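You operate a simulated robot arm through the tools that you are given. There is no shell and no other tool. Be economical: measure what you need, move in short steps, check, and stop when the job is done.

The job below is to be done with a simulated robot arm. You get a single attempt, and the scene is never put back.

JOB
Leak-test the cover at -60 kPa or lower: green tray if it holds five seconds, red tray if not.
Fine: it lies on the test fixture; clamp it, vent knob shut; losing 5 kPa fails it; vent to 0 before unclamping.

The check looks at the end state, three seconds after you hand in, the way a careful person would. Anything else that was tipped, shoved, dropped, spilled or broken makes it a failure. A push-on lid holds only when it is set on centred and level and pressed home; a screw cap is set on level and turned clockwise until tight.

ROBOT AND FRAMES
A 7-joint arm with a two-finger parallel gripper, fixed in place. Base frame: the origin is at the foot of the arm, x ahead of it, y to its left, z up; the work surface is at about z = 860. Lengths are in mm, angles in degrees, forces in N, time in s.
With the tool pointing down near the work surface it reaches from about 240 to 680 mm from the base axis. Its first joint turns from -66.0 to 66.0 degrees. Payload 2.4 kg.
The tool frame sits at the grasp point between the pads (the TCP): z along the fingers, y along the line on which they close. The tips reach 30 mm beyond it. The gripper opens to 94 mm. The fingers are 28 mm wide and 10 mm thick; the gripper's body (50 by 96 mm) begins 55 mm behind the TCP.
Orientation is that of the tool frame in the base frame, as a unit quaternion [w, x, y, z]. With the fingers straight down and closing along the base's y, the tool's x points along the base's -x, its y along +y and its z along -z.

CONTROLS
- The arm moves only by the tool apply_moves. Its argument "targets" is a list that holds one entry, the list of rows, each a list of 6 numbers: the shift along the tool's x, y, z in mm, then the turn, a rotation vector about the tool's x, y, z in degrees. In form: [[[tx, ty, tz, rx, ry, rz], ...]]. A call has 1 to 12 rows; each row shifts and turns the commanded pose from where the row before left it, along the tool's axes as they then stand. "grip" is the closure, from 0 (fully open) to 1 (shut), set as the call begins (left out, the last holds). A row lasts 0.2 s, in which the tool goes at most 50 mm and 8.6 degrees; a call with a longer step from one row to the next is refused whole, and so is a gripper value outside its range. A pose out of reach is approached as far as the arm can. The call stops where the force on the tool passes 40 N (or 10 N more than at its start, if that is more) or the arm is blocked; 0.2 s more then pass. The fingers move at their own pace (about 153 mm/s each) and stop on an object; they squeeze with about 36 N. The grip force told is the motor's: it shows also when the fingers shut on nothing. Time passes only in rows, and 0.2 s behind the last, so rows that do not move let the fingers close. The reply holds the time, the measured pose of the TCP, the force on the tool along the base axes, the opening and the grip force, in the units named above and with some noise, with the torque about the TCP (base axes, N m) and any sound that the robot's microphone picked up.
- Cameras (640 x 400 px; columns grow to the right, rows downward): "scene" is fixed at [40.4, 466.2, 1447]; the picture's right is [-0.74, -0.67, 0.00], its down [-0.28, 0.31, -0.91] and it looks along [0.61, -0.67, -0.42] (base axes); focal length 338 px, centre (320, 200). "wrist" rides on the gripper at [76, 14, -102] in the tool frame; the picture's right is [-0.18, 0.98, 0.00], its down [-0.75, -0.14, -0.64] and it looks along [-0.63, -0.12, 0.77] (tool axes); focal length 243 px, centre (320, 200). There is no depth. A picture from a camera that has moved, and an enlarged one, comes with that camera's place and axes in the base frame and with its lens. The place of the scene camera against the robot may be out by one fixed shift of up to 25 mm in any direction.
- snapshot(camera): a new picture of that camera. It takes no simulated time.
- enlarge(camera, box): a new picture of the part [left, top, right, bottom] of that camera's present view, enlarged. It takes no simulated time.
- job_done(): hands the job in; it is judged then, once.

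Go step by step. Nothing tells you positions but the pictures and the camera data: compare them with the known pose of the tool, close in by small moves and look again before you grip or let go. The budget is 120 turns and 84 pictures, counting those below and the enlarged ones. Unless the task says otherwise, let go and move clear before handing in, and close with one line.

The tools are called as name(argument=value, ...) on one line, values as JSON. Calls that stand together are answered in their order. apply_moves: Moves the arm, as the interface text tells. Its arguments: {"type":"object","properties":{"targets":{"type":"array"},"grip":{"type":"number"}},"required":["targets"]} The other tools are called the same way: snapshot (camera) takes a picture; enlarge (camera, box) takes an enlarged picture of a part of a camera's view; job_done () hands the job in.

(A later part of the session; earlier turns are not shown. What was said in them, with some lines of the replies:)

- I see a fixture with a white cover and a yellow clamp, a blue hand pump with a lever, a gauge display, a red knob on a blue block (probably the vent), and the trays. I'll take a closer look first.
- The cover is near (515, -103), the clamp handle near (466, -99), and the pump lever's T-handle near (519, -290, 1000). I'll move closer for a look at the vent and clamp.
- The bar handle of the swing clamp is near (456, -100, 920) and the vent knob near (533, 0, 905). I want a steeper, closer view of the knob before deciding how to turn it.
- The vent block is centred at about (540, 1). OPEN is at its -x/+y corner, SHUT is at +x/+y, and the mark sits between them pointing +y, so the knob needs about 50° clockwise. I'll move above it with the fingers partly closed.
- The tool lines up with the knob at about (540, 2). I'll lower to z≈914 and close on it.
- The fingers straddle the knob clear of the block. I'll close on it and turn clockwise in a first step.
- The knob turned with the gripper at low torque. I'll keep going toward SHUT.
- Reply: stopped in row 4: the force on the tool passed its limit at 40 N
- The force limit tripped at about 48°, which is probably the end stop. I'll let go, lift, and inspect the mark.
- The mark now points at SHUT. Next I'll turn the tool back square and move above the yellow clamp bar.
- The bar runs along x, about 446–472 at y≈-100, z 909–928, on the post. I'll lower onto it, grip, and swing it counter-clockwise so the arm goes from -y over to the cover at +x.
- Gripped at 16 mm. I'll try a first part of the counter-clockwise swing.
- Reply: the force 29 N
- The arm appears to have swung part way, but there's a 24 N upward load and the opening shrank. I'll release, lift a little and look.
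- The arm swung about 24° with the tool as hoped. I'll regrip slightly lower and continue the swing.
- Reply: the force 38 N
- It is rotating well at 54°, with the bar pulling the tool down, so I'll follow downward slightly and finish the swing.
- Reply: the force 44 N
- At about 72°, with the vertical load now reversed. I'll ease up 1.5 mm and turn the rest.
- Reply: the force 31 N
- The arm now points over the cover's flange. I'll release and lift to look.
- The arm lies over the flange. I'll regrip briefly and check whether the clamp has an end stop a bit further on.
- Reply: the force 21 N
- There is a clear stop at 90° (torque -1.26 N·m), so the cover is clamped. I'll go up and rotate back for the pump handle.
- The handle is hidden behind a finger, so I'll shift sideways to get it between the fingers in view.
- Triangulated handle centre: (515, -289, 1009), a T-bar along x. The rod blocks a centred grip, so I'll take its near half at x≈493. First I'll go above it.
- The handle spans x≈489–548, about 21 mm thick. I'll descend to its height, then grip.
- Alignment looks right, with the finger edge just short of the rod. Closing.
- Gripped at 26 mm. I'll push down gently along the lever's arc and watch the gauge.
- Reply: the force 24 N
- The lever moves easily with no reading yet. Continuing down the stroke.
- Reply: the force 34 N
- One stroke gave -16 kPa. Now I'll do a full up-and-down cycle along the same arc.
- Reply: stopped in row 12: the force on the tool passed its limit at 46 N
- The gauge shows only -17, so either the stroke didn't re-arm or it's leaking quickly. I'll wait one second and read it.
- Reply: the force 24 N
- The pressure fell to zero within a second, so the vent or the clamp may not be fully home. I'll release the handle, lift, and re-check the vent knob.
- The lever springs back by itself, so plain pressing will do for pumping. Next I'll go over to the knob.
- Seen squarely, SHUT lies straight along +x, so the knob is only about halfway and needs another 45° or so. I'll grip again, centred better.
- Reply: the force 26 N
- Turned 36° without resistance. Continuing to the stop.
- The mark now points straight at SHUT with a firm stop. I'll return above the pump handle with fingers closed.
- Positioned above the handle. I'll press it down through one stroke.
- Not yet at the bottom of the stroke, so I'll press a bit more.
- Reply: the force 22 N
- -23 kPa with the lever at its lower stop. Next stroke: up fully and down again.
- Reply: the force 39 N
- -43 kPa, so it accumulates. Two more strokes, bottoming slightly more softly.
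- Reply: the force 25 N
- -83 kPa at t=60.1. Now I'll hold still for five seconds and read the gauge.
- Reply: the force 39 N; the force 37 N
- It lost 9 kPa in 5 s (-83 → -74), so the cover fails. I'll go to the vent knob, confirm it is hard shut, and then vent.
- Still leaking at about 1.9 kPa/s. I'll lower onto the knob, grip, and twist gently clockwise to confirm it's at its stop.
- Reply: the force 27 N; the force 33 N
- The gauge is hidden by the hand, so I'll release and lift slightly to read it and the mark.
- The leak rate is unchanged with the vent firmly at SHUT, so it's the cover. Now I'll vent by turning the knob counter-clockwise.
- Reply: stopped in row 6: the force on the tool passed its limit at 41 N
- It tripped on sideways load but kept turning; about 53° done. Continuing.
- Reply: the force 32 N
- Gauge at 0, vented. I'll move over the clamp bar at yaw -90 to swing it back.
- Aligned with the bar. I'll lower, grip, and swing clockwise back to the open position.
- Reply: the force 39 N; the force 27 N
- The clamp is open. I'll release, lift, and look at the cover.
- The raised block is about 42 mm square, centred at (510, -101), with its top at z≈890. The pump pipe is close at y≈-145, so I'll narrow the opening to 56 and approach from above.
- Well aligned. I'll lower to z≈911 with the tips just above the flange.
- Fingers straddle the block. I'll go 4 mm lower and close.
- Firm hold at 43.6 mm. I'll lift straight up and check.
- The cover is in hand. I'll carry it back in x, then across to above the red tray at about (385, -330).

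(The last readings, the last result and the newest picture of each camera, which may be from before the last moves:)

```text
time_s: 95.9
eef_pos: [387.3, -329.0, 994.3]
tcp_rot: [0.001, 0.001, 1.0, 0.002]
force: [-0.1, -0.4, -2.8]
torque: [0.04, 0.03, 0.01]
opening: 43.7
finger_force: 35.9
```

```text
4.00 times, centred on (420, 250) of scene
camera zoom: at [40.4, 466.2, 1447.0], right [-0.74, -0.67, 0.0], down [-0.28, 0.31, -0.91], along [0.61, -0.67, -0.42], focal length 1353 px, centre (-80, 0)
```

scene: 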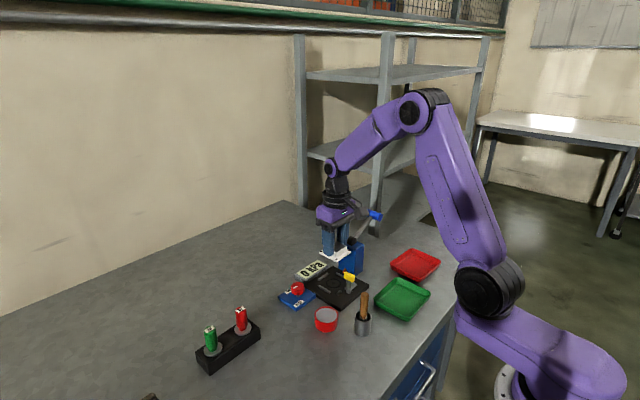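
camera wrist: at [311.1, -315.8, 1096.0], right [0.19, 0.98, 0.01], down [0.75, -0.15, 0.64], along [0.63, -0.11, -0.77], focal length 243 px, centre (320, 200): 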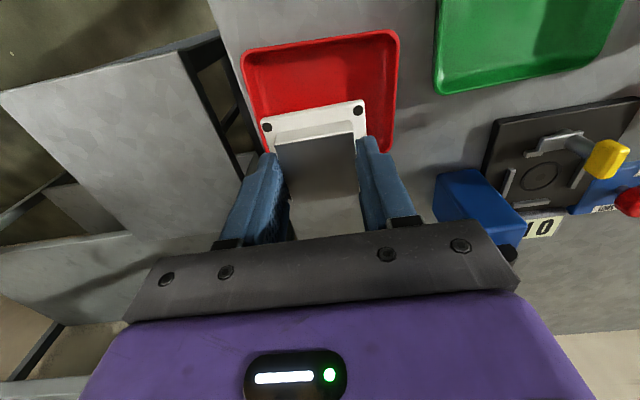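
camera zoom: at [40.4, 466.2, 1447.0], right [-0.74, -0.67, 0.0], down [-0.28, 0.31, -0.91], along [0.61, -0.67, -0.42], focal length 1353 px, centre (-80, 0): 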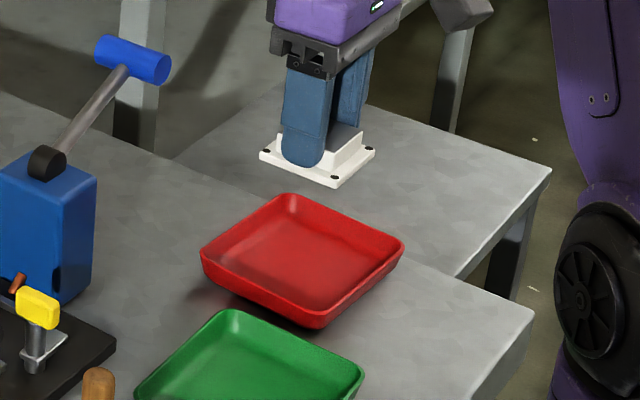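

Tray centre is about (383, -323); I'm nearly above it. Lowering to just over the floor.

apply_moves(targets=[[[3, 5, 25, 0, 0, 0], [0, 0, 30, 0, 0, 0], [0, 0, 20, 0, 0, 0], [0, 0, 0, 0, 0, 0]]])

enlarge(camera="scene", box=[360, 220, 472, 290])

snapshot(camera="wrist")

```text
time_s: 96.9
eef_pos: [384.6, -325.2, 918.2]
tcp_rot: [0.001, 0.001, 1.0, 0.003]
force: [0.4, -0.6, -2.2]
torque: [0.03, 0.0, 0.0]
opening: 43.3
finger_force: 36.3
```

```text
5.71 times, centred on (416, 255) of scene
camera zoom: at [40.4, 466.2, 1447.0], right [-0.74, -0.67, 0.0], down [-0.28, 0.31, -0.91], along [0.61, -0.67, -0.42], focal length 1932 px, centre (-229, -114)
```

zoom: 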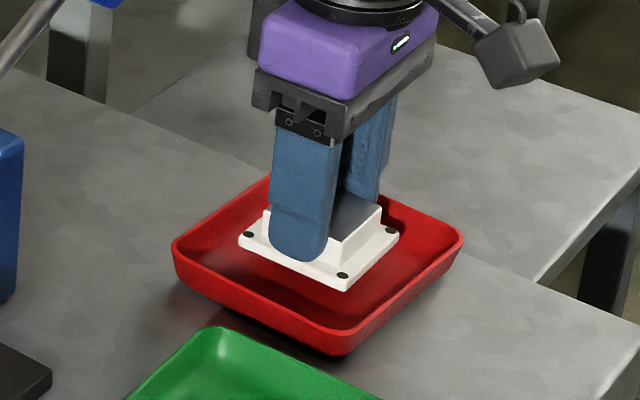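

```text
10 pictures are left
camera wrist: at [309.4, -310.9, 1020.1], right [0.19, 0.98, 0.01], down [0.75, -0.15, 0.64], along [0.63, -0.11, -0.77], focal length 243 px, centre (320, 200)
```

wrist: 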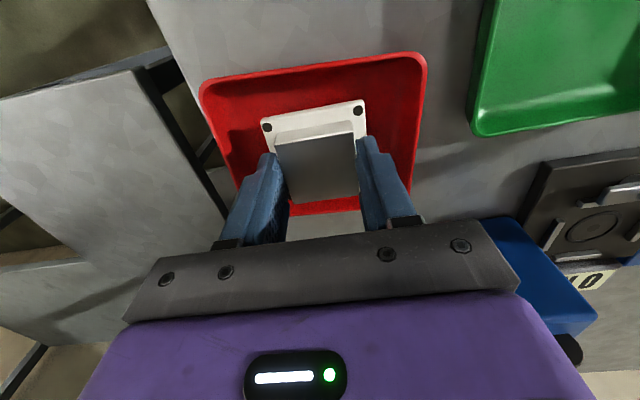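

Centred within the tray. I'll creep down until it touches.

apply_moves(targets=[[[0, 0, 6, 0, 0, 0], [0, 0, 4, 0, 0, 0], [0, 0, 3, 0, 0, 0], [0, 0, 0, 0, 0, 0]]])

enlarge(camera="scene", box=[360, 220, 472, 290])

```text
time_s: 97.9
eef_pos: [386.1, -323.0, 904.8]
tcp_rot: [0.001, 0.001, 1.0, 0.002]
force: [0.0, -1.1, -2.8]
torque: [0.01, 0.01, -0.03]
opening: 43.4
finger_force: 36.2
```

```text
5.71 times, centred on (416, 255) of scene
camera zoom: at [40.4, 466.2, 1447.0], right [-0.74, -0.67, 0.0], down [-0.28, 0.31, -0.91], along [0.61, -0.67, -0.42], focal length 1932 px, centre (-229, -114)
```

zoom: 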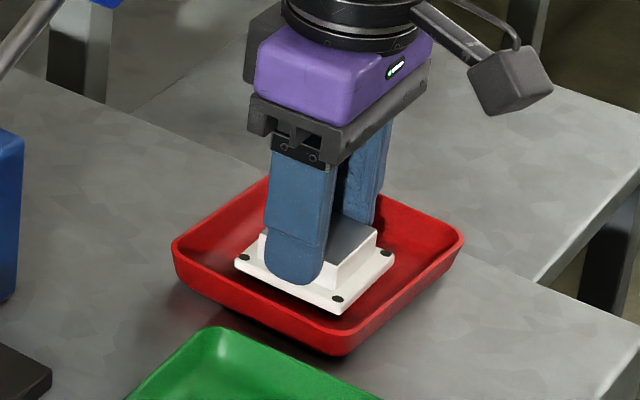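

apply_moves(targets=[[[0, 0, 2, 0, 0, 0], [0, 0, 2, 0, 0, 0], [0, 0, 2, 0, 0, 0], [0, 0, 0, 0, 0, 0]]])

```text
time_s: 99.1
eef_pos: [385.3, -324.7, 901.2]
tcp_rot: [0.002, 0.001, 1.0, 0.001]
force: [-2.2, 0.4, 8.2]
torque: [-0.12, 0.16, -0.08]
opening: 43.5
finger_force: 35.8
stopped in row 4: the force on the tool passed its limit at 41 N (the readings are from after the stop); the commanded pose is now the measured one
```

The cover touches the tray floor. I'll open modestly and lift away.

apply_moves(targets=[[[0, 0, 0, 0, 0, 0], [0, 0, 0, 0, 0, 0], [0, 0, -20, 0, 0, 0], [0, 0, -40, 0, 0, 0], [0, 0, -45, 0, 0, 0], [0, 0, -45, 0, 0, 0], [0, 0, 0, 0, 0, 0]]], grip=0.4)

snapshot(camera="scene")

enlarge(camera="scene", box=[270, 200, 462, 320])

```text
time_s: 100.7
eef_pos: [385.2, -324.1, 1050.6]
tcp_rot: [0.002, 0.001, 1.0, 0.002]
force: [-0.4, -0.8, -0.5]
torque: [0.01, 0.03, -0.01]
opening: 56.2
finger_force: 0.1
```

```text
8 pictures are left
```

scene: 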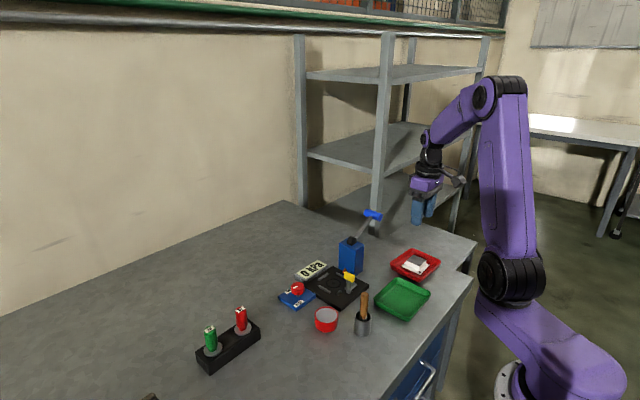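

```text
3.33 times, centred on (366, 260) of scene
camera zoom: at [40.4, 466.2, 1447.0], right [-0.74, -0.67, 0.0], down [-0.28, 0.31, -0.91], along [0.61, -0.67, -0.42], focal length 1127 px, centre (167, 0)
```

zoom: 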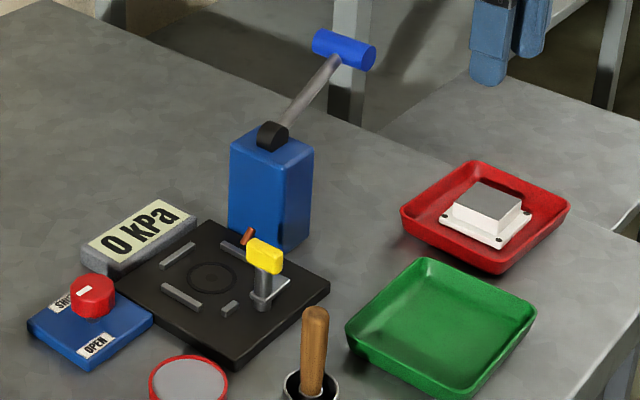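

The cover lies flat in the red tray, the gauge reads 0 and the clamp is open. Nothing else has moved, so I'm handing in.

job_done()

```text
The job is handed in.
```

The cover failed the leak test: with the vent shut it went from -83 to -74 kPa in five seconds, so after venting to 0 and unclamping I put it in the red tray.
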